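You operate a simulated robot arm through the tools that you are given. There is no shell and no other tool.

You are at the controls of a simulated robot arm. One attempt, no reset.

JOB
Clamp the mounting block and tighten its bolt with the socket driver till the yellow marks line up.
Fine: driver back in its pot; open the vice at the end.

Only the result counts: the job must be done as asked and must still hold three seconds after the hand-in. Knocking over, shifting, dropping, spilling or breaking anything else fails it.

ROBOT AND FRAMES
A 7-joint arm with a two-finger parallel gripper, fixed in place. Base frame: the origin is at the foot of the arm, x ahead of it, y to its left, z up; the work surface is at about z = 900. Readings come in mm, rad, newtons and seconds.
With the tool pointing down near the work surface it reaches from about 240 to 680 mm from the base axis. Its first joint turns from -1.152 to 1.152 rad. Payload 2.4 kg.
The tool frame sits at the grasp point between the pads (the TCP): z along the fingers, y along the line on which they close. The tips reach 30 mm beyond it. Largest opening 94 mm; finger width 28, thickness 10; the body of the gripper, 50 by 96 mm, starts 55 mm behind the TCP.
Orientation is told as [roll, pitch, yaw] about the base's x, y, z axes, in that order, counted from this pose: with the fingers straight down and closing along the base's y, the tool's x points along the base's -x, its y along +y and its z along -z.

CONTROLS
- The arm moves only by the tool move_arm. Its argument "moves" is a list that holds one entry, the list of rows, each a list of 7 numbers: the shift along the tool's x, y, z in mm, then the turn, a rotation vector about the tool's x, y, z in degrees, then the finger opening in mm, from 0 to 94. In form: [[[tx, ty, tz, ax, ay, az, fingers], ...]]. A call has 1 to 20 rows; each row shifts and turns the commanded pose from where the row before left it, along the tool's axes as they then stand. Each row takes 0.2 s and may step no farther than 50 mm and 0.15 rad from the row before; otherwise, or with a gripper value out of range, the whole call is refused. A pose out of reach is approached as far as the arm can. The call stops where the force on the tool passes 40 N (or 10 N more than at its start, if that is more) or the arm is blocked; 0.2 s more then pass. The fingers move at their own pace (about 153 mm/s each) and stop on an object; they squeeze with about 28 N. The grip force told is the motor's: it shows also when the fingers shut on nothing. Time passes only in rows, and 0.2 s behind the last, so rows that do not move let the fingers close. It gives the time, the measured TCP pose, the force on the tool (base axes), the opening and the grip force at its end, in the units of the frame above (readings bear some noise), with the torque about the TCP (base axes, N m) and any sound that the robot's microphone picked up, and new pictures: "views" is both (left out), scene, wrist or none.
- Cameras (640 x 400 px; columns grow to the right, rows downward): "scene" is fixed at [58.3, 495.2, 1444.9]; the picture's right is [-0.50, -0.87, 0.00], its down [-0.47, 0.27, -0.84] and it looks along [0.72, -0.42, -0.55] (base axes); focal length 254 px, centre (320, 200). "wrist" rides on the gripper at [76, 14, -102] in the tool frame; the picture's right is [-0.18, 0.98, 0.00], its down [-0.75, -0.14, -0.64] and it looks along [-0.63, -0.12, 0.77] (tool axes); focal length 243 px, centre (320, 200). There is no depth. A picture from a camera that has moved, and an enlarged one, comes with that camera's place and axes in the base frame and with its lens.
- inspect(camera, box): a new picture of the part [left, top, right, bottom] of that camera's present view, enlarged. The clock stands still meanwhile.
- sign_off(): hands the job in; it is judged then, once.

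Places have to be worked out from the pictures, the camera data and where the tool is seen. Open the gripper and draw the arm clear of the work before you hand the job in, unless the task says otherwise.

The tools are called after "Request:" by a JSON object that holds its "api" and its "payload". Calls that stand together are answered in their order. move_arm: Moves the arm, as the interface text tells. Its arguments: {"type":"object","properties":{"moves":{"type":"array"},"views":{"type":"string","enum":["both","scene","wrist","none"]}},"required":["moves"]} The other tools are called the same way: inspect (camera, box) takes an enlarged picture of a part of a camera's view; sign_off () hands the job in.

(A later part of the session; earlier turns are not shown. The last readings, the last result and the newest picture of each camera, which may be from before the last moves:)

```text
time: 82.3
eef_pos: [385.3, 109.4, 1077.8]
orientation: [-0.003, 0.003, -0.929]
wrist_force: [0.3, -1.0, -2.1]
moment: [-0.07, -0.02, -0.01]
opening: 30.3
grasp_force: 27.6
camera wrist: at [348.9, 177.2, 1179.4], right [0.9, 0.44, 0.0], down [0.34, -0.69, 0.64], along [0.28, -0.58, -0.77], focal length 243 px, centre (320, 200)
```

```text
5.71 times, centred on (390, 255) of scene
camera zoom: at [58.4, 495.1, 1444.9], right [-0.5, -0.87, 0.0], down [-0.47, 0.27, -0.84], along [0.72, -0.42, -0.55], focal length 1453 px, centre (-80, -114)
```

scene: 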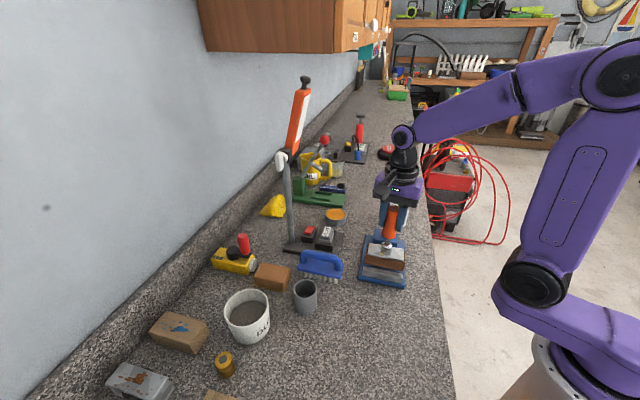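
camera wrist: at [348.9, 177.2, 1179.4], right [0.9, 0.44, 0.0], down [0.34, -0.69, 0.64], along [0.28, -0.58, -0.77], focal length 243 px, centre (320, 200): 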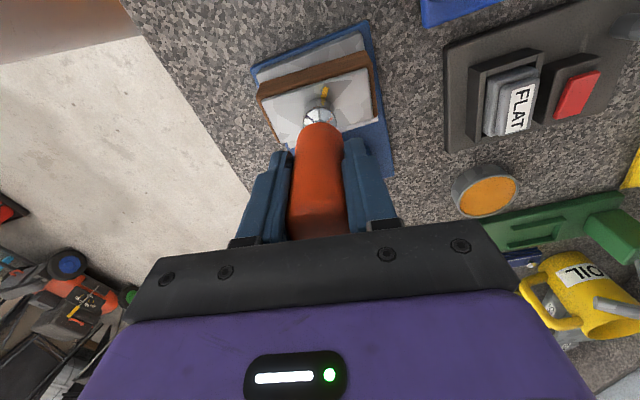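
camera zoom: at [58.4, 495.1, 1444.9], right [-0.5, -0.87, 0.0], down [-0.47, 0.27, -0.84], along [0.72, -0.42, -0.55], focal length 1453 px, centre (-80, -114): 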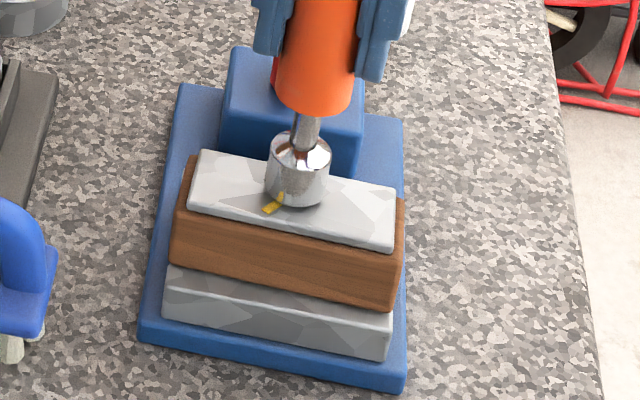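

The block has not turned yet (play in the socket). I turn a few degrees further counter-clockwise to bring it parallel.

Request:
{"api": "move_arm", "payload": {"moves": [[[0, 0, 0, 0, 0, -2, 0], [0, 0, 0, 0, 0, -2, 0], [0, 0, 0, 0, 0, -2, 0], [0, 0, 0, 0, 0, 0, 0]]], "views": "wrist"}}

Request:
{"api": "inspect", "payload": {"camera": "wrist", "box": [240, 10, 410, 170]}}

Request:
{"api": "inspect", "payload": {"camera": "scene", "box": [360, 220, 420, 290]}}

```text
time: 83.3
eef_pos: [385.6, 108.5, 1077.3]
orientation: [-0.002, 0.002, -0.823]
wrist_force: [1.0, -1.1, -1.0]
moment: [-0.12, -0.09, -0.01]
opening: 30.3
grasp_force: 28.1
camera wrist: at [341.9, 172.7, 1179.9], right [0.85, 0.53, 0.0], down [0.41, -0.65, 0.64], along [0.34, -0.54, -0.77], focal length 243 px, centre (320, 200)
```

wrist: 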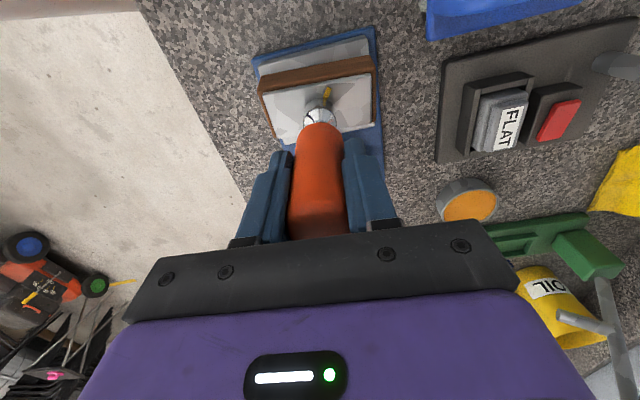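

```text
2.50 times, centred on (325, 90) of wrist
camera zoom: at [341.9, 172.7, 1179.9], right [0.85, 0.53, 0.0], down [0.41, -0.65, 0.64], along [0.34, -0.54, -0.77], focal length 606 px, centre (308, 475)
```

zoom: 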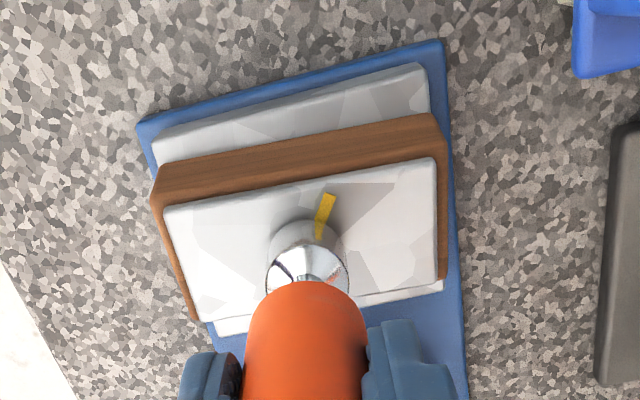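

```text
5.71 times, centred on (390, 255) of scene
camera zoom: at [58.4, 495.1, 1444.9], right [-0.5, -0.87, 0.0], down [-0.47, 0.27, -0.84], along [0.72, -0.42, -0.55], focal length 1453 px, centre (-80, -114)
```

zoom: 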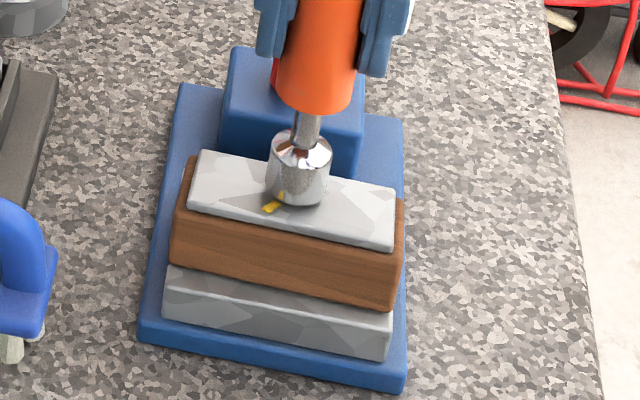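

Only the bolt turns, not the block. I'll take the controlled way: lift the driver off while the block rests on the jaws, then reposition the block by its sides. I lift slowly and watch the block.

Request:
{"api": "move_arm", "payload": {"moves": [[[0, 0, -3, 0, 0, 0, 0], [0, 0, -3, 0, 0, 0, 0], [0, 0, -3, 0, 0, 0, 0], [0, 0, 0, 0, 0, 0, 0]]], "views": "wrist"}}

Request:
{"api": "inspect", "payload": {"camera": "scene", "box": [360, 220, 420, 290]}}

Request:
{"api": "inspect", "payload": {"camera": "wrist", "box": [240, 10, 410, 170]}}

```text
time: 84.3
eef_pos: [385.7, 109.6, 1086.8]
orientation: [-0.003, 0.003, -0.825]
wrist_force: [0.8, -0.4, -2.2]
moment: [-0.09, -0.09, 0.03]
opening: 30.4
grasp_force: 28.4
camera wrist: at [342.1, 172.8, 1188.8], right [0.85, 0.53, 0.0], down [0.41, -0.65, 0.64], along [0.34, -0.54, -0.77], focal length 243 px, centre (320, 200)
```

wrist: 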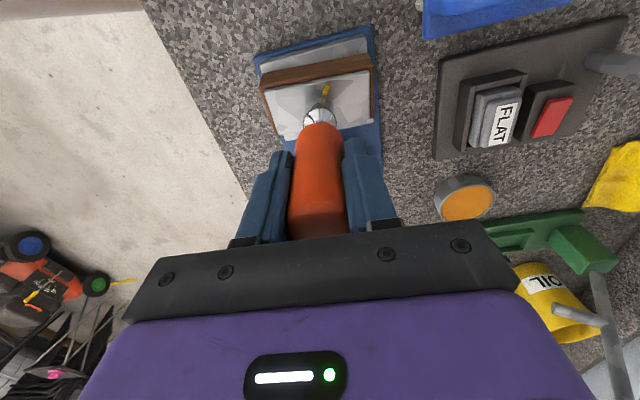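

```text
5.71 times, centred on (390, 255) of scene
camera zoom: at [58.4, 495.1, 1444.9], right [-0.5, -0.87, 0.0], down [-0.47, 0.27, -0.84], along [0.72, -0.42, -0.55], focal length 1453 px, centre (-80, -114)
```

zoom: 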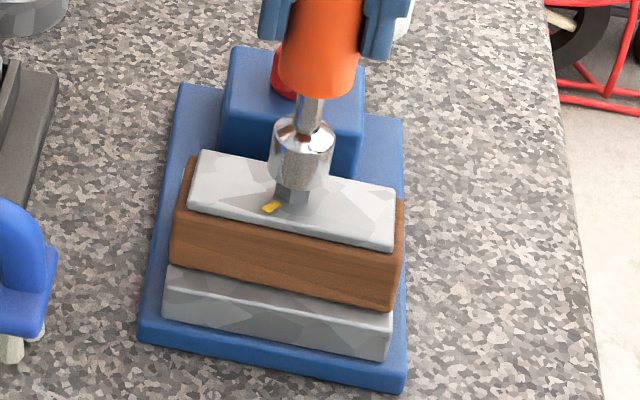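

```text
2.50 times, centred on (325, 90) of wrist
camera zoom: at [342.1, 172.8, 1188.8], right [0.85, 0.53, 0.0], down [0.41, -0.65, 0.64], along [0.34, -0.54, -0.77], focal length 606 px, centre (308, 475)
```

zoom: 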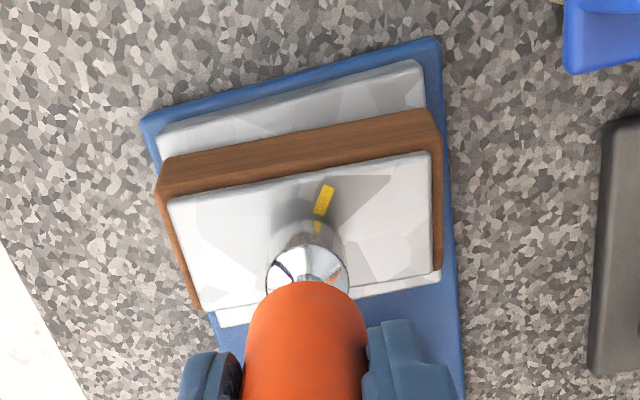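

The socket slides up off the bolt while the block stays put. I lift it fully clear.

Request:
{"api": "move_arm", "payload": {"moves": [[[0, 0, -4, 0, 0, 0, 0], [0, 0, -6, 0, 0, 0, 0], [0, 0, -15, 0, 0, 0, 0], [0, 0, -25, 0, 0, 0, 0], [0, 0, 0, 0, 0, 0, 0]]], "views": "both"}}

Request:
{"api": "inspect", "payload": {"camera": "scene", "box": [360, 220, 420, 290]}}

Request:
{"api": "inspect", "payload": {"camera": "wrist", "box": [250, 10, 390, 140]}}

```text
time: 85.5
eef_pos: [385.5, 108.5, 1135.3]
orientation: [-0.004, 0.001, -0.825]
wrist_force: [-0.2, -0.2, -0.8]
moment: [-0.05, -0.02, 0.01]
opening: 30.2
grasp_force: 28.8
camera wrist: at [342.5, 173.0, 1238.4], right [0.85, 0.53, 0.0], down [0.41, -0.65, 0.64], along [0.34, -0.54, -0.77], focal length 243 px, centre (320, 200)
```

scene: 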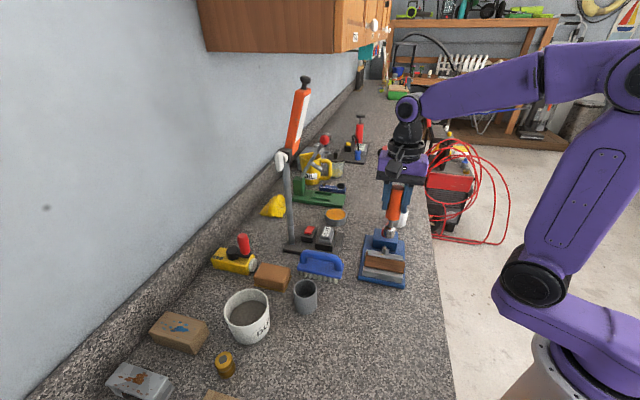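
wrist: 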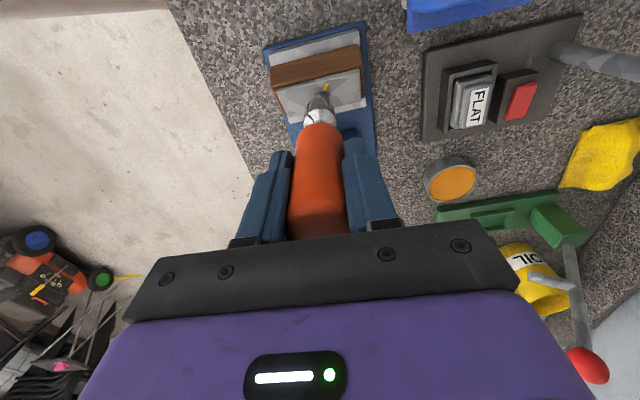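

```text
5.71 times, centred on (390, 255) of scene
camera zoom: at [58.4, 495.2, 1444.9], right [-0.5, -0.87, 0.0], down [-0.47, 0.27, -0.84], along [0.72, -0.42, -0.55], focal length 1453 px, centre (-80, -114)
```

zoom: 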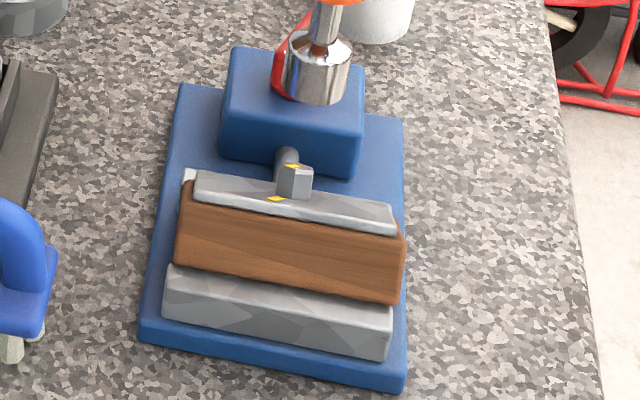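

```text
3.08 times, centred on (320, 75) of wrist
camera zoom: at [342.5, 173.0, 1238.4], right [0.85, 0.53, 0.0], down [0.41, -0.65, 0.64], along [0.34, -0.54, -0.77], focal length 746 px, centre (320, 585)
```

zoom: 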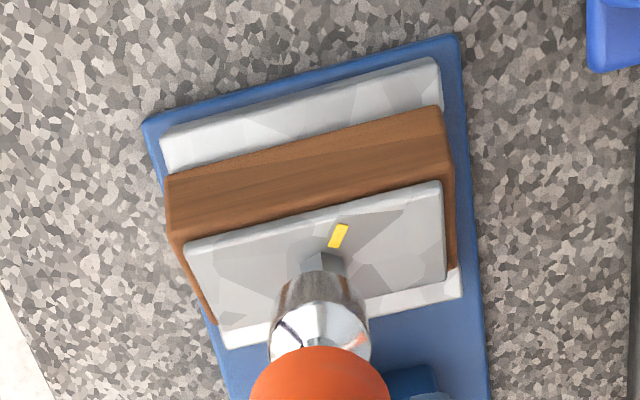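

Without the driver's support the block tipped: its moving-jaw side slipped into the gap while the other edge rests on the fixed jaw. It is stable there, and opening the vice a little will let it settle flat. First I return the driver to its pot, at about (397.7, 335.5) in TCP readings.

Request:
{"api": "move_arm", "payload": {"moves": [[[31.7, 32.6, 0, 0, 0, 0, 0], [31.7, 32.6, 0, 0, 0, 0, 0], [31.7, 32.6, 0, 0, 0, 0, 0], [31.7, 32.6, 0, 0, 0, 0, 0], [31.7, 32.6, 0, 0, 0, 0, 0], [0, 0, 0, 0, 0, -8, 0], [0, 0, 0, 0, 0, -8, 0], [0, 0, 0, 0, 0, -8, 0], [0, 0, 0, 0, 0, -8, 0], [0, 0, 0, 0, 0, -8, 0], [0, 0, 0, 0, 0, -8, 0], [0, 0, 0, 0, 0, -8, 0], [0, 0, 0, 0, 0, -8, 0], [0, 0, 0, 0, 0, 0, 0]]], "views": "both"}}

Request:
{"api": "inspect", "payload": {"camera": "wrist", "box": [260, 30, 390, 150]}}

Request:
{"api": "inspect", "payload": {"camera": "scene", "box": [260, 190, 350, 330]}}

```text
time: 88.5
eef_pos: [398.4, 335.1, 1136.5]
orientation: [0.002, 0.003, 0.293]
wrist_force: [-0.3, 0.2, -2.0]
moment: [0.0, -0.03, 0.03]
opening: 30.2
grasp_force: 27.7
camera wrist: at [318.7, 325.7, 1238.8], right [-0.11, 0.99, 0.0], down [0.76, 0.08, 0.64], along [0.64, 0.07, -0.77], focal length 243 px, centre (320, 200)
```

scene: 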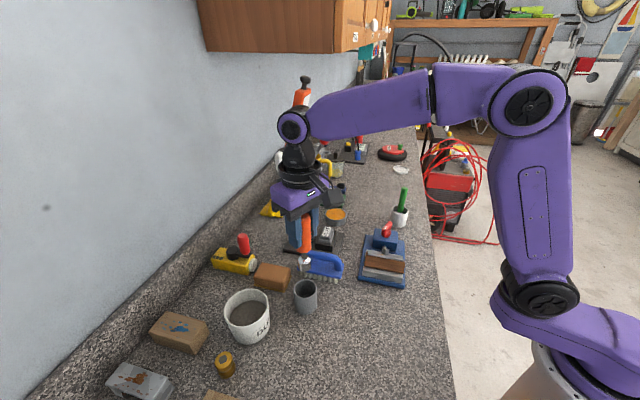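
wrist: 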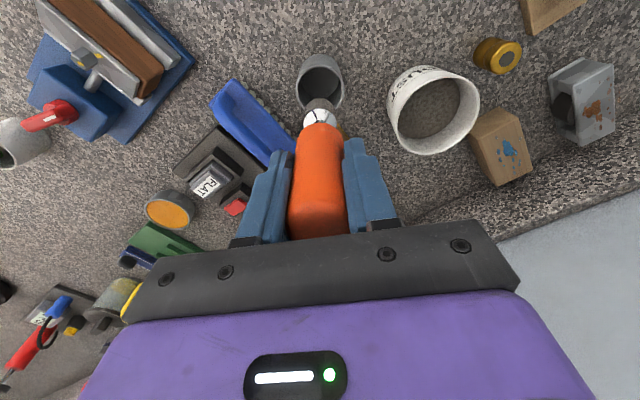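

```text
3.33 times, centred on (325, 90) of wrist
camera zoom: at [318.7, 325.7, 1238.8], right [-0.11, 0.99, 0.0], down [0.76, 0.08, 0.64], along [0.64, 0.07, -0.77], focal length 809 px, centre (303, 567)
```

zoom: 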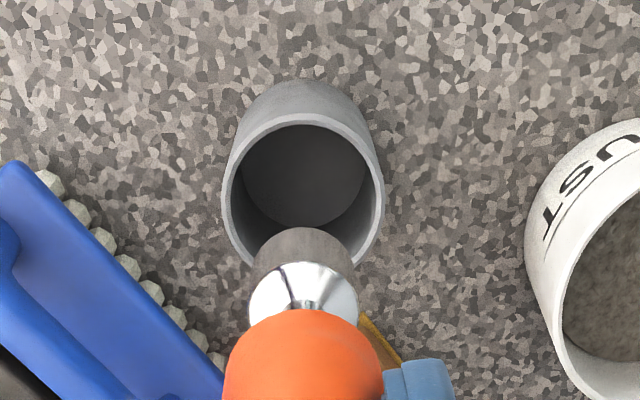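

```text
2.86 times, centred on (305, 260) of scene
camera zoom: at [58.4, 495.2, 1444.9], right [-0.5, -0.87, 0.0], down [-0.47, 0.27, -0.84], along [0.72, -0.42, -0.55], focal length 726 px, centre (363, 29)
```

zoom: 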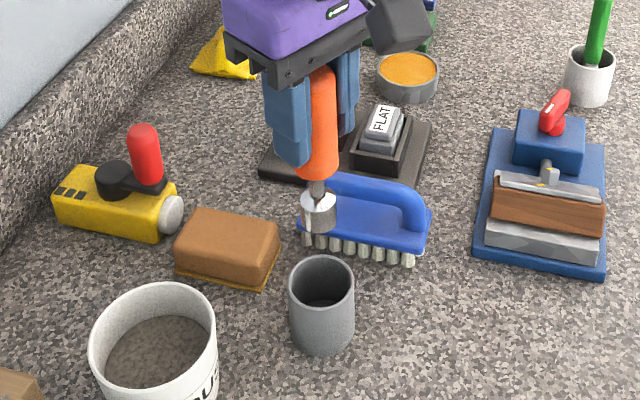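

The driver is nearly over the pot; the pot centre is about 4–5 mm toward the camera side. I correct for that and lower it into the pot.

Request:
{"api": "move_arm", "payload": {"moves": [[[4.5, -1.6, 0, 0, 0, 0, 0], [0, 0, 25, 0, 0, 0, 0], [0, 0, 20, 0, 0, 0, 0], [0, 0, 0, 0, 0, 0, 0]]], "views": "both"}}

Request:
{"api": "inspect", "payload": {"camera": "wrist", "box": [260, 30, 390, 150]}}

Request:
{"api": "inspect", "payload": {"camera": "scene", "box": [270, 220, 340, 320]}}

```text
time: 89.5
eef_pos: [396.0, 333.1, 1091.7]
orientation: [0.003, 0.003, 0.291]
wrist_force: [-0.4, -0.3, -2.1]
moment: [-0.01, 0.01, -0.02]
opening: 30.2
grasp_force: 27.9
camera wrist: at [315.1, 323.9, 1193.8], right [-0.11, 0.99, 0.0], down [0.76, 0.08, 0.64], along [0.64, 0.07, -0.77], focal length 243 px, centre (320, 200)
```

scene: 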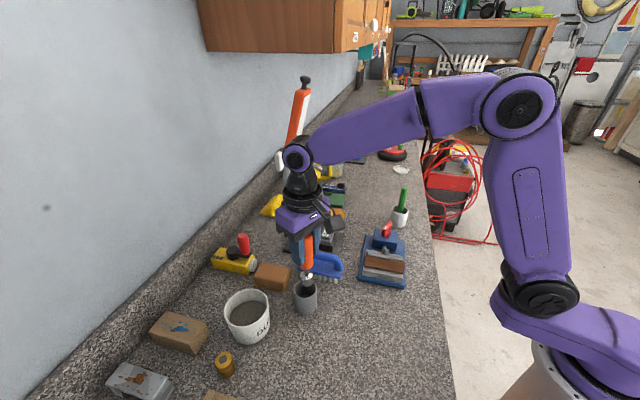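
wrist: 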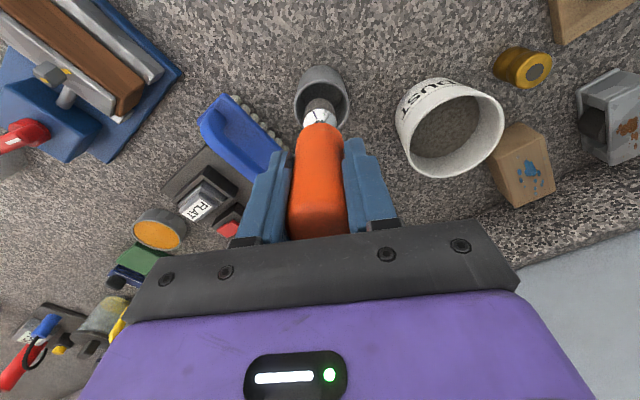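

```text
3.33 times, centred on (325, 90) of wrist
camera zoom: at [315.1, 323.9, 1193.8], right [-0.11, 0.99, 0.0], down [0.76, 0.08, 0.64], along [0.64, 0.07, -0.77], focal length 809 px, centre (303, 567)
```

zoom: 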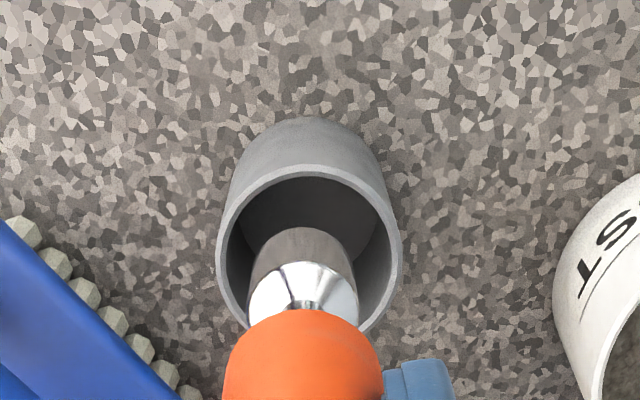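

```text
4.00 times, centred on (305, 270) of scene
camera zoom: at [58.4, 495.2, 1444.9], right [-0.5, -0.87, 0.0], down [-0.47, 0.27, -0.84], along [0.72, -0.42, -0.55], focal length 1017 px, centre (380, -80)
```

zoom: 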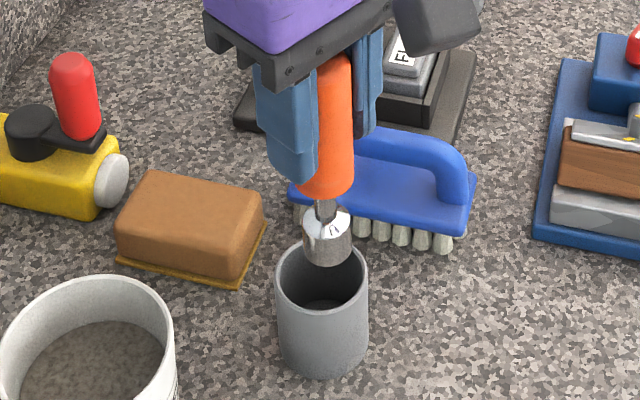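

Now the pot rim is centred except about 1.9 mm along tool +y. I correct that and lower the driver to the pot's floor.

Request:
{"api": "move_arm", "payload": {"moves": [[[0, 1.9, 0, 0, 0, 0, 0], [0, 0, 20, 0, 0, 0, 0], [0, 0, 20, 0, 0, 0, 0], [0, 0, 20, 0, 0, 0, 0], [0, 0, 10, 0, 0, 0, 0], [0, 0, 3, 0, 0, 0, 0], [0, 0, 0, 0, 0, 0, 0]]], "views": "both"}}

Request:
{"api": "inspect", "payload": {"camera": "scene", "box": [270, 220, 340, 320]}}

```text
time: 91.1
eef_pos: [393.9, 336.4, 1018.8]
orientation: [0.004, 0.003, 0.291]
wrist_force: [-0.1, 0.2, -0.9]
moment: [-0.01, 0.01, -0.02]
opening: 29.9
grasp_force: 27.7
camera wrist: at [314.4, 325.7, 1121.1], right [-0.11, 0.99, 0.0], down [0.76, 0.08, 0.64], along [0.64, 0.07, -0.77], focal length 243 px, centre (320, 200)
```

scene: 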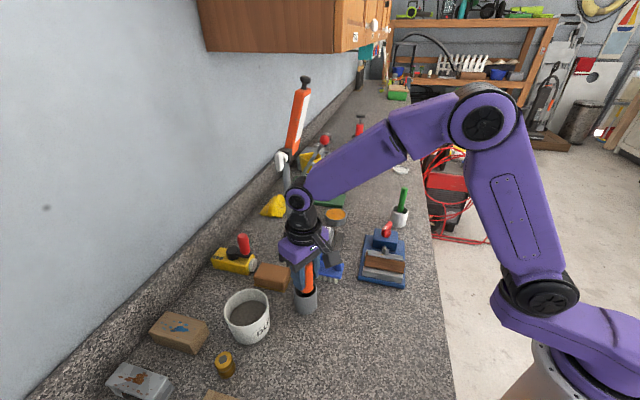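
wrist: 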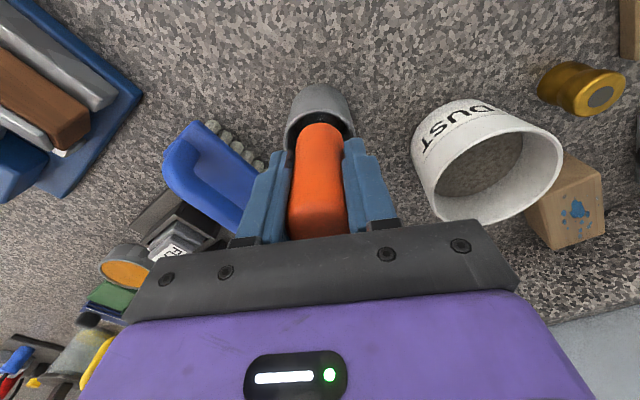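

```text
4.00 times, centred on (305, 270) of scene
camera zoom: at [58.4, 495.2, 1444.9], right [-0.5, -0.87, 0.0], down [-0.47, 0.27, -0.84], along [0.72, -0.42, -0.55], focal length 1017 px, centre (380, -80)
```

zoom: 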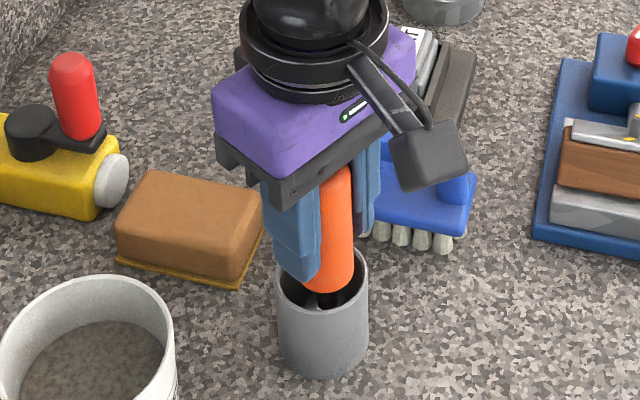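

It is well inside the pot with no contact. I lower the last few millimetres until it touches the floor.

Request:
{"api": "move_arm", "payload": {"moves": [[[0, 0, 2, 0, 0, 0, 0], [0, 0, 1.5, 0, 0, 0, 0], [0, 0, 1, 0, 0, 0, 0], [0, 0, 0, 0, 0, 0, 0]]], "views": "none"}}

```text
time: 92.1
eef_pos: [394.4, 336.1, 1013.9]
orientation: [0.002, 0.004, 0.291]
wrist_force: [-0.4, 0.3, -1.4]
moment: [-0.01, 0.0, 0.02]
opening: 30.2
grasp_force: 28.0
```

Request:
{"api": "move_arm", "payload": {"moves": [[[0, 0, 1.5, 0, 0, 0, 0], [0, 0, 1, 0, 0, 0, 0], [0, 0, 1, 0, 0, 0, 0], [0, 0, 0, 0, 0, 0, 0]]], "views": "none"}}

```text
time: 93.1
eef_pos: [393.1, 335.1, 1009.8]
orientation: [0.002, 0.006, 0.291]
wrist_force: [-0.1, 0.8, -1.4]
moment: [0.0, 0.02, -0.01]
opening: 30.0
grasp_force: 28.3
```

Request:
{"api": "move_arm", "payload": {"moves": [[[0, 0, 1.5, 0, 0, 0, 0], [0, 0, 1, 0, 0, 0, 0], [0, 0, 1, 0, 0, 0, 0], [0, 0, 0, 0, 0, 0, 0]]], "views": "wrist"}}

Request:
{"api": "inspect", "payload": {"camera": "wrist", "box": [240, 60, 400, 240]}}

Request:
{"api": "inspect", "payload": {"camera": "scene", "box": [270, 220, 340, 320]}}

```text
time: 94.1
eef_pos: [393.7, 335.5, 1008.8]
orientation: [0.002, -0.001, 0.293]
wrist_force: [-3.6, -3.4, 23.6]
moment: [-0.36, 0.17, -0.01]
opening: 30.1
grasp_force: 28.1
camera wrist: at [313.9, 325.3, 1110.4], right [-0.11, 0.99, 0.0], down [0.76, 0.08, 0.64], along [0.64, 0.07, -0.77], focal length 243 px, centre (320, 200)
```

wrist: 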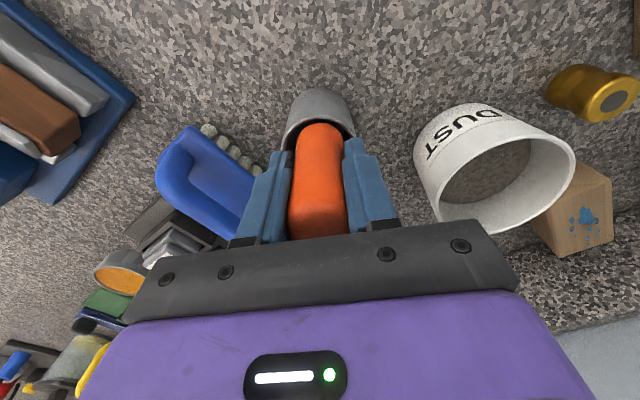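

```text
2.22 times, centred on (320, 150) of wrist
camera zoom: at [313.9, 325.3, 1110.4], right [-0.11, 0.99, 0.0], down [0.76, 0.08, 0.64], along [0.64, 0.07, -0.77], focal length 539 px, centre (320, 311)
```

zoom: 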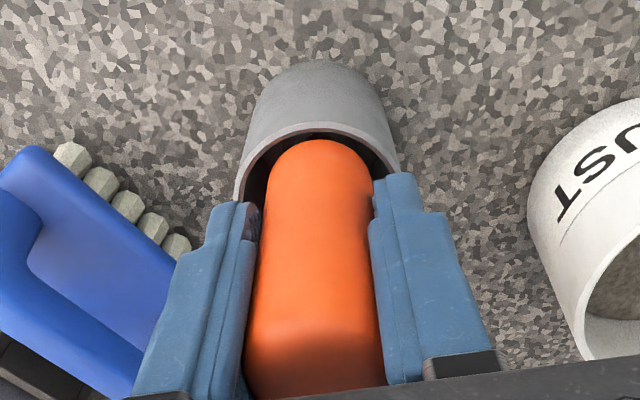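

```text
4.00 times, centred on (305, 270) of scene
camera zoom: at [57.9, 494.8, 1445.1], right [-0.5, -0.87, 0.0], down [-0.47, 0.27, -0.84], along [0.72, -0.42, -0.55], focal length 1017 px, centre (380, -80)
```

zoom: 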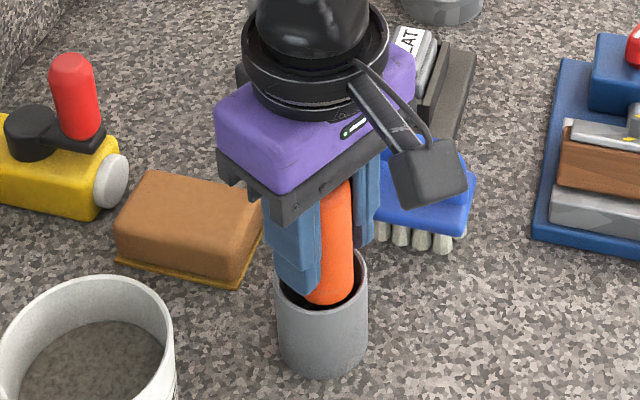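

It rests on the pot floor (24 N). I ease up, open the fingers and rise clear of the handle.

Request:
{"api": "move_arm", "payload": {"moves": [[[0, 0, -1.5, 0, 0, 0, 0], [0, 0, 0, 0, 0, 0, 36], [0, 0, 0, 0, 0, 0, 50], [0, 0, 0, 0, 0, 0, 60], [0, 0, -20, 0, 0, 0, 60], [0, 0, -40, 0, 0, 0, 60], [0, 0, -45, 0, 0, 0, 60], [0, 0, 0, 0, 0, 0, 60]]], "views": "both"}}

Request:
{"api": "inspect", "payload": {"camera": "wrist", "box": [250, 40, 390, 170]}}

Request:
{"api": "inspect", "payload": {"camera": "scene", "box": [350, 215, 420, 295]}}

```text
time: 95.9
eef_pos: [392.4, 335.5, 1111.9]
orientation: [0.003, 0.004, 0.292]
wrist_force: [0.1, 0.1, 0.1]
moment: [0.02, 0.0, -0.01]
opening: 60.1
grasp_force: 0.2
camera wrist: at [313.0, 324.9, 1214.3], right [-0.11, 0.99, 0.0], down [0.76, 0.08, 0.64], along [0.64, 0.07, -0.77], focal length 243 px, centre (320, 200)
```

scene: 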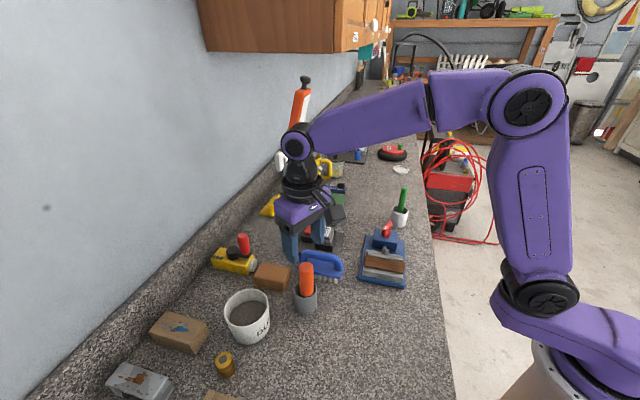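
wrist: 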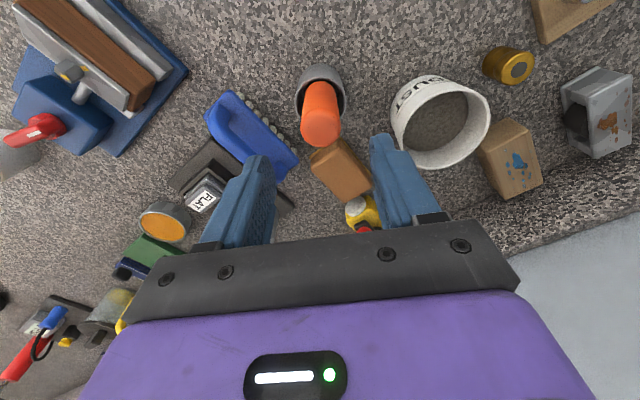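

```text
3.08 times, centred on (320, 105) of wrist
camera zoom: at [313.0, 324.9, 1214.3], right [-0.11, 0.99, 0.0], down [0.76, 0.08, 0.64], along [0.64, 0.07, -0.77], focal length 746 px, centre (320, 492)
```

zoom: 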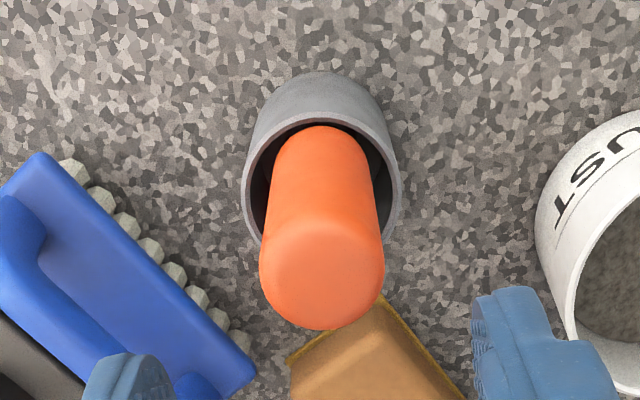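

```text
5.00 times, centred on (385, 255) of scene
camera zoom: at [58.3, 495.2, 1444.9], right [-0.5, -0.87, 0.0], down [-0.47, 0.27, -0.84], along [0.72, -0.42, -0.55], focal length 1271 px, centre (-5, -75)
```

zoom: 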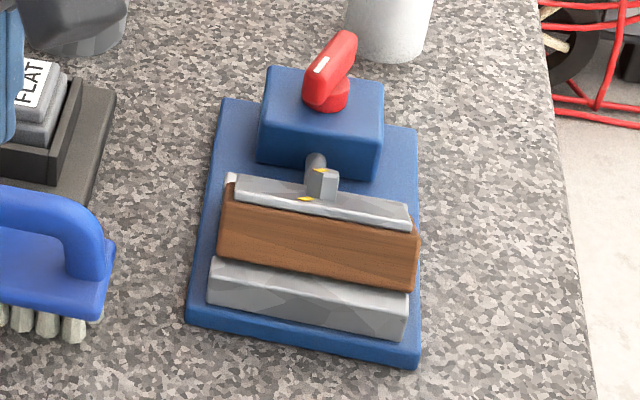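

The driver is back in its pot. Now I return to the knob (axis about (455.8, 39.5) in TCP readings), staying high, and turn the gripper toward the bar's present direction for a look.

Request:
{"api": "move_arm", "payload": {"moves": [[[3.5, -43.1, 0, 0, 0, 0, 60], [3.5, -43.1, 0, 0, 0, 0, 60], [3.5, -43.1, 0, 0, 0, 0, 60], [3.5, -43.1, 0, 0, 0, 0, 60], [3.5, -43.1, 0, 0, 0, 0, 60], [3.5, -43.1, 0, 0, 0, 0, 60], [3.5, -43.1, 0, 0, 0, 0, 60], [0, 0, 0, 0, 0, 8.3, 50], [0, 0, 0, 0, 0, 8.3, 44], [0, 0, 0, 0, 0, 8.3, 44], [0, 0, 0, 0, 0, 8.3, 44], [0, 0, 0, 0, 0, 8.3, 44], [0, 0, 0, 0, 0, 8.3, 44], [0, 0, 0, 0, 0, 8.3, 44], [0, 0, 0, 0, 0, 8.3, 44], [0, 0, 0, 0, 0, 8.3, 44], [0, 0, 0, 0, 0, 8.3, 44], [0, 0, 0, 0, 0, 8.3, 44], [0, 0, 0, 0, 0, 0, 44]]], "views": "both"}}

Request:
{"api": "inspect", "payload": {"camera": "wrist", "box": [150, 0, 400, 190]}}

```text
time: 99.9
eef_pos: [457.3, 38.5, 1114.3]
orientation: [-0.004, 0.003, -1.305]
wrist_force: [-1.3, -1.0, 0.1]
moment: [-0.02, 0.01, 0.03]
opening: 44.1
grasp_force: 0.0
camera wrist: at [448.3, 114.9, 1215.4], right [1.0, 0.08, 0.0], down [0.06, -0.76, 0.64], along [0.05, -0.64, -0.77], focal length 243 px, centre (320, 200)
```

scene: 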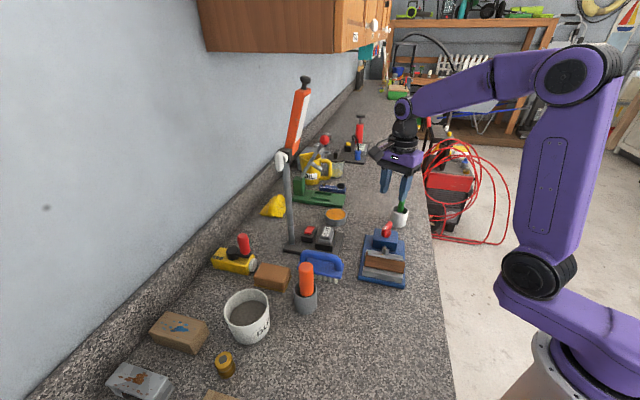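
wrist: 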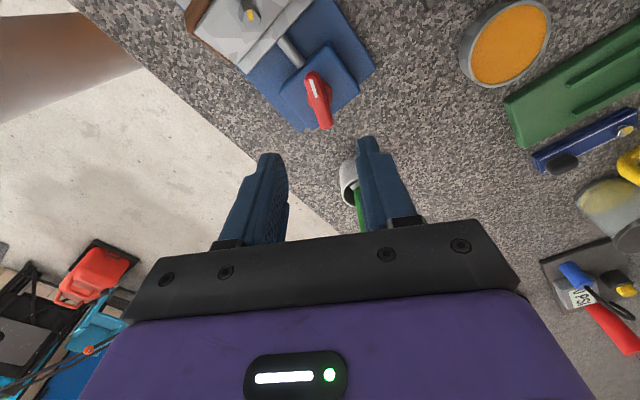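

```text
2.11 times, centred on (275, 95) of wrist
camera zoom: at [448.3, 114.9, 1215.4], right [1.0, 0.08, 0.0], down [0.06, -0.76, 0.64], along [0.05, -0.64, -0.77], focal length 511 px, centre (415, 421)
```

zoom: 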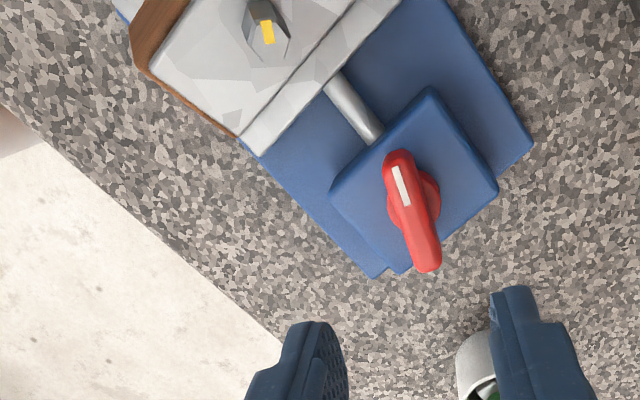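

The bar now points to about 112.5° and its centre is at (454.2, 38.2) in camera coordinates, close under my TCP. I align the gripper with it (yaw -67.5°), descend and grip the bar.

Request:
{"api": "move_arm", "payload": {"moves": [[[0.5, -0.8, 0, 0, 0, -7.3, 44], [0, 0, 40, 0, 0, 0, 44], [0, 0, 40, 0, 0, 0, 44], [0, 0, 25, 0, 0, 0, 44], [0, 0, 11, 0, 0, 0, 44], [0, 0, 0, 0, 0, 0, 44]]], "views": "wrist"}}

Request:
{"api": "inspect", "payload": {"camera": "wrist", "box": [220, 80, 420, 230]}}

```text
time: 101.3
eef_pos: [455.6, 39.2, 995.8]
orientation: [-0.004, 0.002, -1.175]
wrist_force: [-0.2, -0.6, -0.2]
moment: [0.0, 0.0, -0.03]
opening: 44.0
grasp_force: 0.2
camera wrist: at [437.5, 113.9, 1098.2], right [0.98, 0.21, 0.0], down [0.16, -0.75, 0.64], along [0.13, -0.63, -0.77], focal length 243 px, centre (320, 200)
```

wrist: 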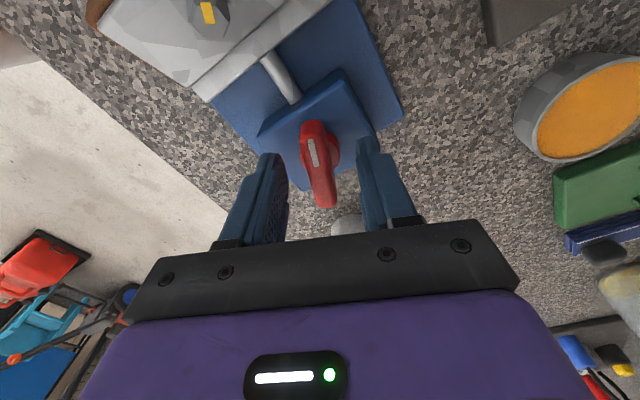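

```text
2.67 times, centred on (320, 155) of wrist
camera zoom: at [437.5, 113.9, 1098.2], right [0.98, 0.21, 0.0], down [0.16, -0.75, 0.64], along [0.13, -0.63, -0.77], focal length 647 px, centre (320, 320)
```

zoom: 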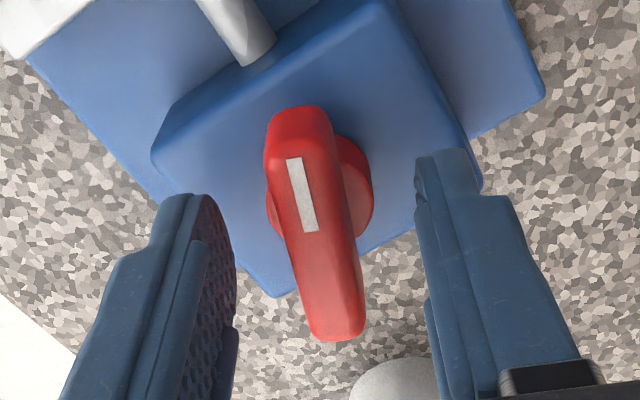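

The bar is aligned between the fingers. I close on it and turn counter-clockwise about 35° to open the vice slightly so the block can settle.

Request:
{"api": "move_arm", "payload": {"moves": [[[0, 0, -1.5, 0, 0, 0, 24], [0, 0, 0, 0, 0, 0, 0], [0, 0, 0, 0, 0, 0, 0], [0, 0, 0, 0, 0, -4, 0], [0, 0, 0, 0, 0, -4, 0], [0, 0, 0, 0, 0, -4, 0], [0, 0, 0, 0, 0, -4, 0], [0, 0, 0, 0, 0, -4, 0], [0, 0, 0, 0, 0, 0, 0]]], "views": "both"}}

Request:
{"api": "inspect", "payload": {"camera": "scene", "box": [350, 215, 420, 295]}}

```text
time: 103.4
eef_pos: [456.5, 39.5, 998.9]
orientation: [-0.001, 0.004, -0.825]
wrist_force: [5.0, 0.2, -6.0]
moment: [0.55, 0.06, 0.03]
opening: 13.9
grasp_force: 44.9
stopped in row 9: the force on the tool passed its limit at 41 N (the readings are from after the stop); the commanded pose is now the measured one
camera wrist: at [412.0, 103.5, 1100.2], right [0.85, 0.53, 0.0], down [0.41, -0.65, 0.64], along [0.34, -0.54, -0.77], focal length 243 px, centre (320, 200)
```

scene: 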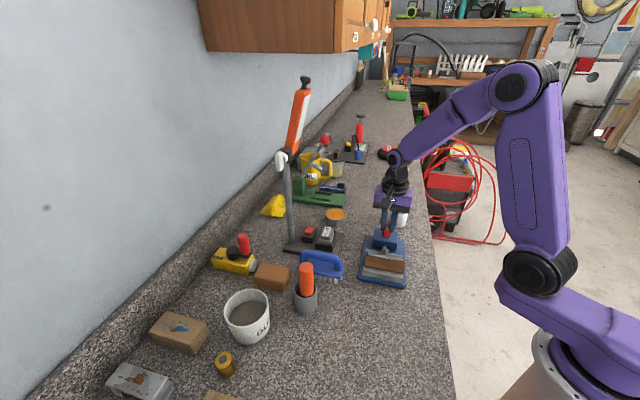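
wrist: 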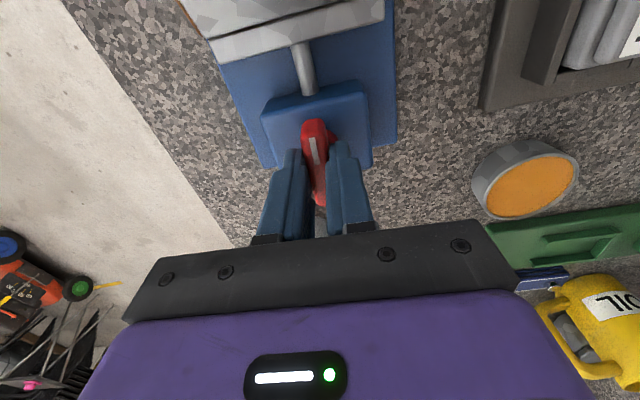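

```text
5.00 times, centred on (385, 255) of scene
camera zoom: at [58.6, 495.1, 1444.9], right [-0.5, -0.87, 0.0], down [-0.47, 0.27, -0.84], along [0.72, -0.42, -0.55], focal length 1271 px, centre (-5, -75)
```

zoom: 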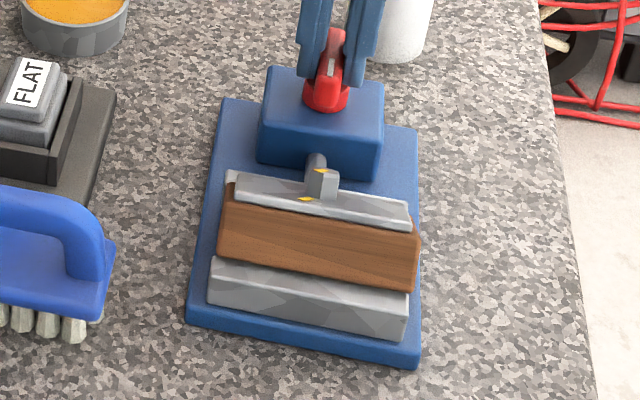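

The vice opened by about 20° of knob; the block still leans. I continue counter-clockwise more slowly.

Request:
{"api": "move_arm", "payload": {"moves": [[[0, 0, 0, 0, 0, -3, 0], [0, 0, 0, 0, 0, -3, 0], [0, 0, 0, 0, 0, -3, 0], [0, 0, 0, 0, 0, -3, 0], [0, 0, 0, 0, 0, -3, 0], [0, 0, 0, 0, 0, -3, 0], [0, 0, 0, 0, 0, 0, 0]]], "views": "wrist"}}

Request:
{"api": "inspect", "payload": {"camera": "scene", "box": [350, 215, 420, 295]}}

```text
time: 105.0
eef_pos: [456.1, 39.4, 997.6]
orientation: [-0.001, 0.003, -0.509]
wrist_force: [7.2, 0.6, -16.0]
moment: [-0.44, -1.28, 0.03]
opening: 13.7
grasp_force: 44.6
camera wrist: at [393.6, 87.3, 1100.3], right [0.64, 0.77, 0.0], down [0.59, -0.49, 0.64], along [0.49, -0.41, -0.77], focal length 243 px, centre (320, 200)
```

wrist: 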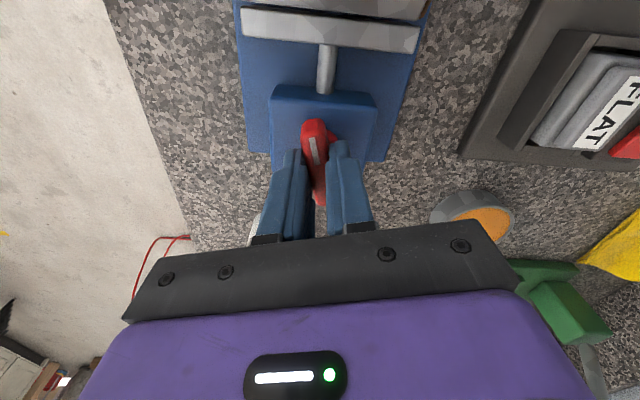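

```text
5.00 times, centred on (385, 255) of scene
camera zoom: at [58.8, 495.2, 1444.9], right [-0.5, -0.87, 0.0], down [-0.47, 0.27, -0.84], along [0.72, -0.42, -0.55], focal length 1271 px, centre (-5, -75)
```

zoom: 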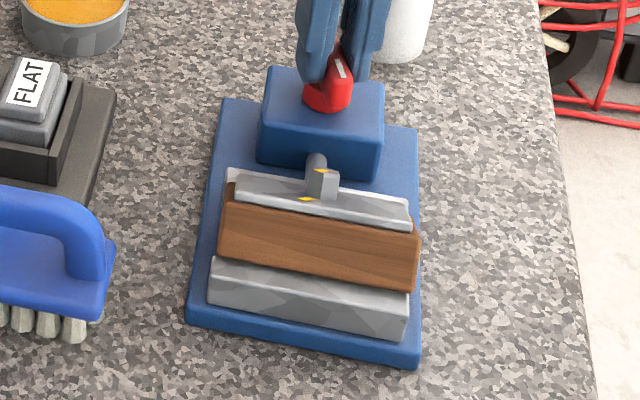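

The jaw has backed off but the block still hangs on the fixed jaw's edge, so it needs a small nudge. I let go of the knob, rise, and move to the fixed-jaw side with the fingers closed.

Request:
{"api": "move_arm", "payload": {"moves": [[[0, 0, 0, 0, 0, 0, 24], [0, 0, 0, 0, 0, 0, 40], [0, 0, -20, 0, 0, 0, 40], [0, 0, -40, 0, 0, 0, 30], [0, 0, -20, 0, 0, 0, 10], [34.6, 9.6, 0, 0, 0, 0, 0], [34.6, 9.6, 0, 0, 0, 0, 0], [34.6, 9.6, 0, 0, 0, 0, 0], [34.6, 9.6, 0, 0, 0, 0, 0], [0, 0, 0, 0, 0, -8.24, 0], [0, 0, 0, 0, 0, -8.24, 0], [0, 0, 0, 0, 0, -8.24, 0], [0, 0, 0, 0, 0, -8.24, 0], [0, 0, 0, 0, 0, -8.24, 0], [0, 0, 0, 0, 0, -8.24, 0], [0, 0, 0, 0, 0, -8.24, 0], [0, 0, 0, 0, 0, -8.24, 0], [0, 0, 0, 0, 0, -8.24, 0], [0, 0, 0, 0, 0, 0, 0]]], "views": "both"}}

Request:
{"api": "inspect", "payload": {"camera": "wrist", "box": [180, 20, 420, 200]}}

Request:
{"api": "inspect", "payload": {"camera": "scene", "box": [350, 215, 420, 295]}}

```text
time: 109.0
eef_pos: [353.0, 138.9, 1078.1]
orientation: [0.005, 0.002, 0.789]
wrist_force: [-0.2, -0.5, -0.1]
moment: [0.0, -0.01, 0.0]
opening: 0.0
grasp_force: 28.5
camera wrist: at [287.3, 95.0, 1181.1], right [-0.57, 0.82, 0.0], down [0.64, 0.43, 0.64], along [0.53, 0.36, -0.77], focal length 243 px, centre (320, 200)
```

scene: 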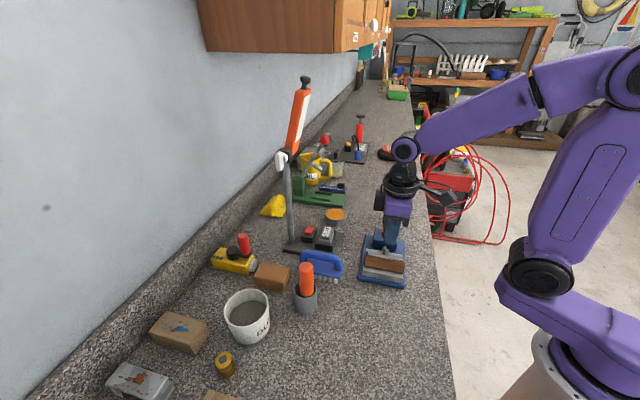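
wrist: 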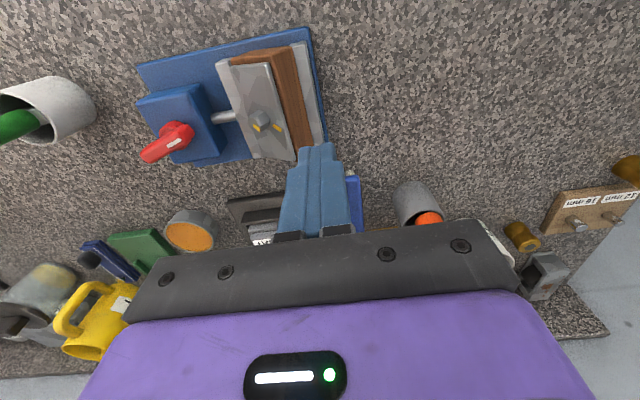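

```text
2.22 times, centred on (300, 110) of wrist
camera zoom: at [287.3, 95.0, 1181.1], right [-0.57, 0.82, 0.0], down [0.64, 0.43, 0.64], along [0.53, 0.36, -0.77], focal length 539 px, centre (364, 400)
```

zoom: 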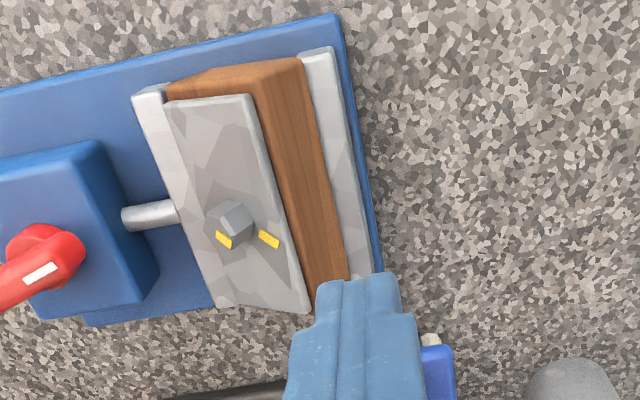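

```text
5.00 times, centred on (385, 255) of scene
camera zoom: at [58.3, 495.2, 1444.9], right [-0.5, -0.87, 0.0], down [-0.47, 0.27, -0.84], along [0.72, -0.42, -0.55], focal length 1271 px, centre (-5, -75)
```

zoom: 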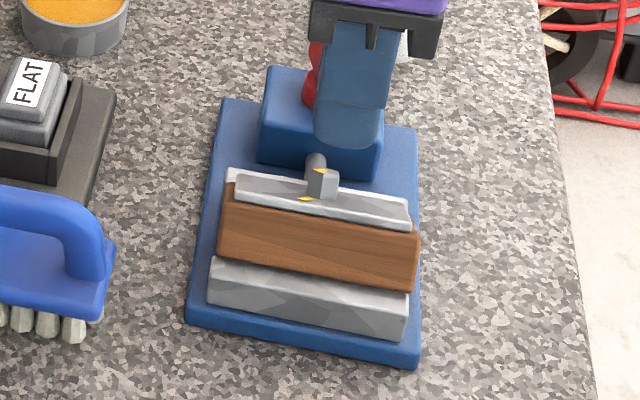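

Before nudging I enlarge the bolt: its mark seems to be in a new place and I need to know its angle.

Request:
{"api": "inspect", "payload": {"camera": "wrist", "box": [235, 75, 305, 155]}}

Request:
{"api": "inspect", "payload": {"camera": "scene", "box": [375, 240, 405, 270]}}

```text
5.00 times, centred on (270, 115) of wrist
camera zoom: at [287.3, 95.0, 1181.1], right [-0.57, 0.82, 0.0], down [0.64, 0.43, 0.64], along [0.53, 0.36, -0.77], focal length 1213 px, centre (570, 625)
```

zoom: 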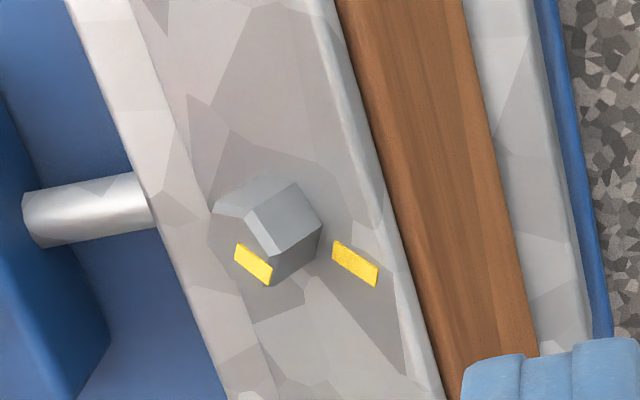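

```text
13.33 times, centred on (390, 255) of scene
camera zoom: at [58.3, 495.2, 1444.9], right [-0.5, -0.87, 0.0], down [-0.47, 0.27, -0.84], along [0.72, -0.42, -0.55], focal length 3390 px, centre (-613, -533)
```

zoom: 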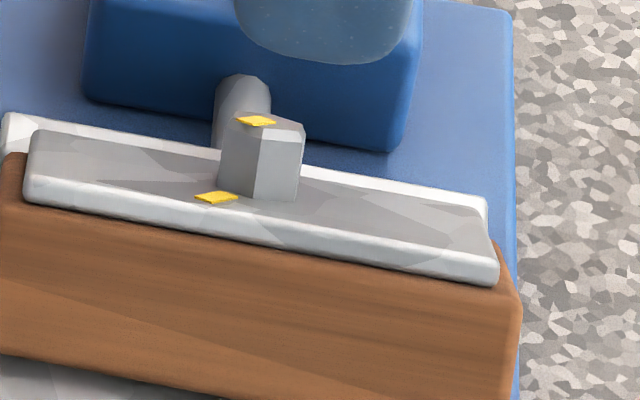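

The bolt mark now lies close to the plate mark (within about 10°), which I will measure again once the block lies flat. I lower the closed fingers beside the block above the fixed jaw.

Request:
{"api": "move_arm", "payload": {"moves": [[[0, 0, 40, 0, 0, 0, 0], [0, 0, 40, 0, 0, 0, 0], [0, 0, 20, 0, 0, 0, 0], [0, 0, 6, 0, 0, 0, 0], [0, 0, 0, 0, 0, 0, 0]]], "views": "both"}}

Request:
{"api": "inspect", "payload": {"camera": "scene", "box": [350, 215, 420, 295]}}

Request:
{"api": "inspect", "payload": {"camera": "wrist", "box": [200, 40, 400, 220]}}

```text
time: 110.2
eef_pos: [352.5, 138.3, 973.6]
orientation: [0.004, 0.003, 0.785]
wrist_force: [0.1, 0.5, -0.3]
moment: [-0.01, -0.02, 0.0]
opening: 0.1
grasp_force: 28.3
camera wrist: at [286.5, 94.2, 1075.9], right [-0.56, 0.83, 0.0], down [0.64, 0.43, 0.64], along [0.53, 0.36, -0.77], focal length 243 px, centre (320, 200)
```

scene: 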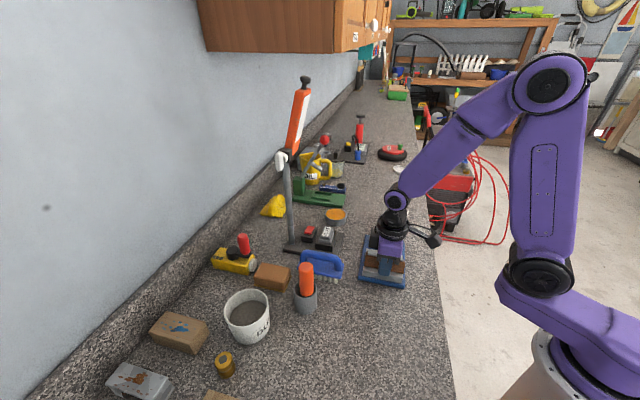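
wrist: 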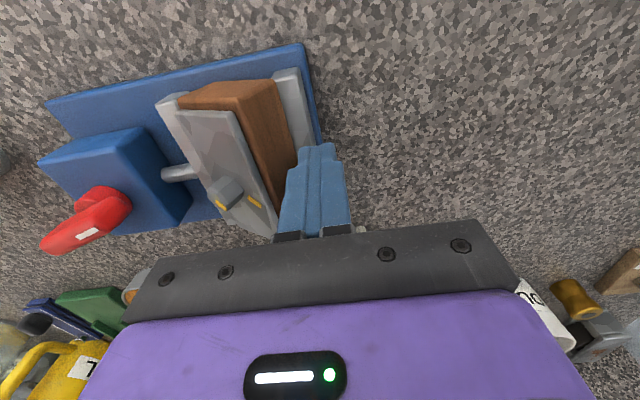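

```text
5.00 times, centred on (385, 255) of scene
camera zoom: at [58.3, 495.2, 1444.9], right [-0.5, -0.87, 0.0], down [-0.47, 0.27, -0.84], along [0.72, -0.42, -0.55], focal length 1271 px, centre (-5, -75)
```

zoom: 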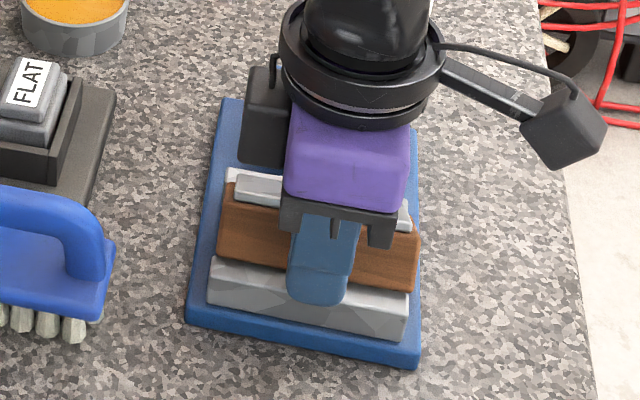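

```text
2.22 times, centred on (300, 130) of wrist
camera zoom: at [286.5, 94.2, 1075.9], right [-0.56, 0.83, 0.0], down [0.64, 0.43, 0.64], along [0.53, 0.36, -0.77], focal length 539 px, centre (364, 356)
```

zoom: 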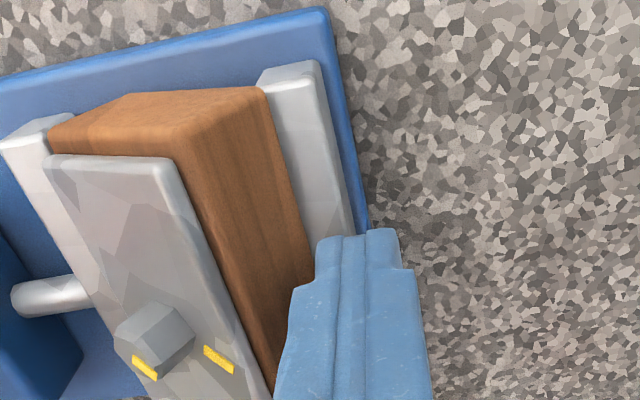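

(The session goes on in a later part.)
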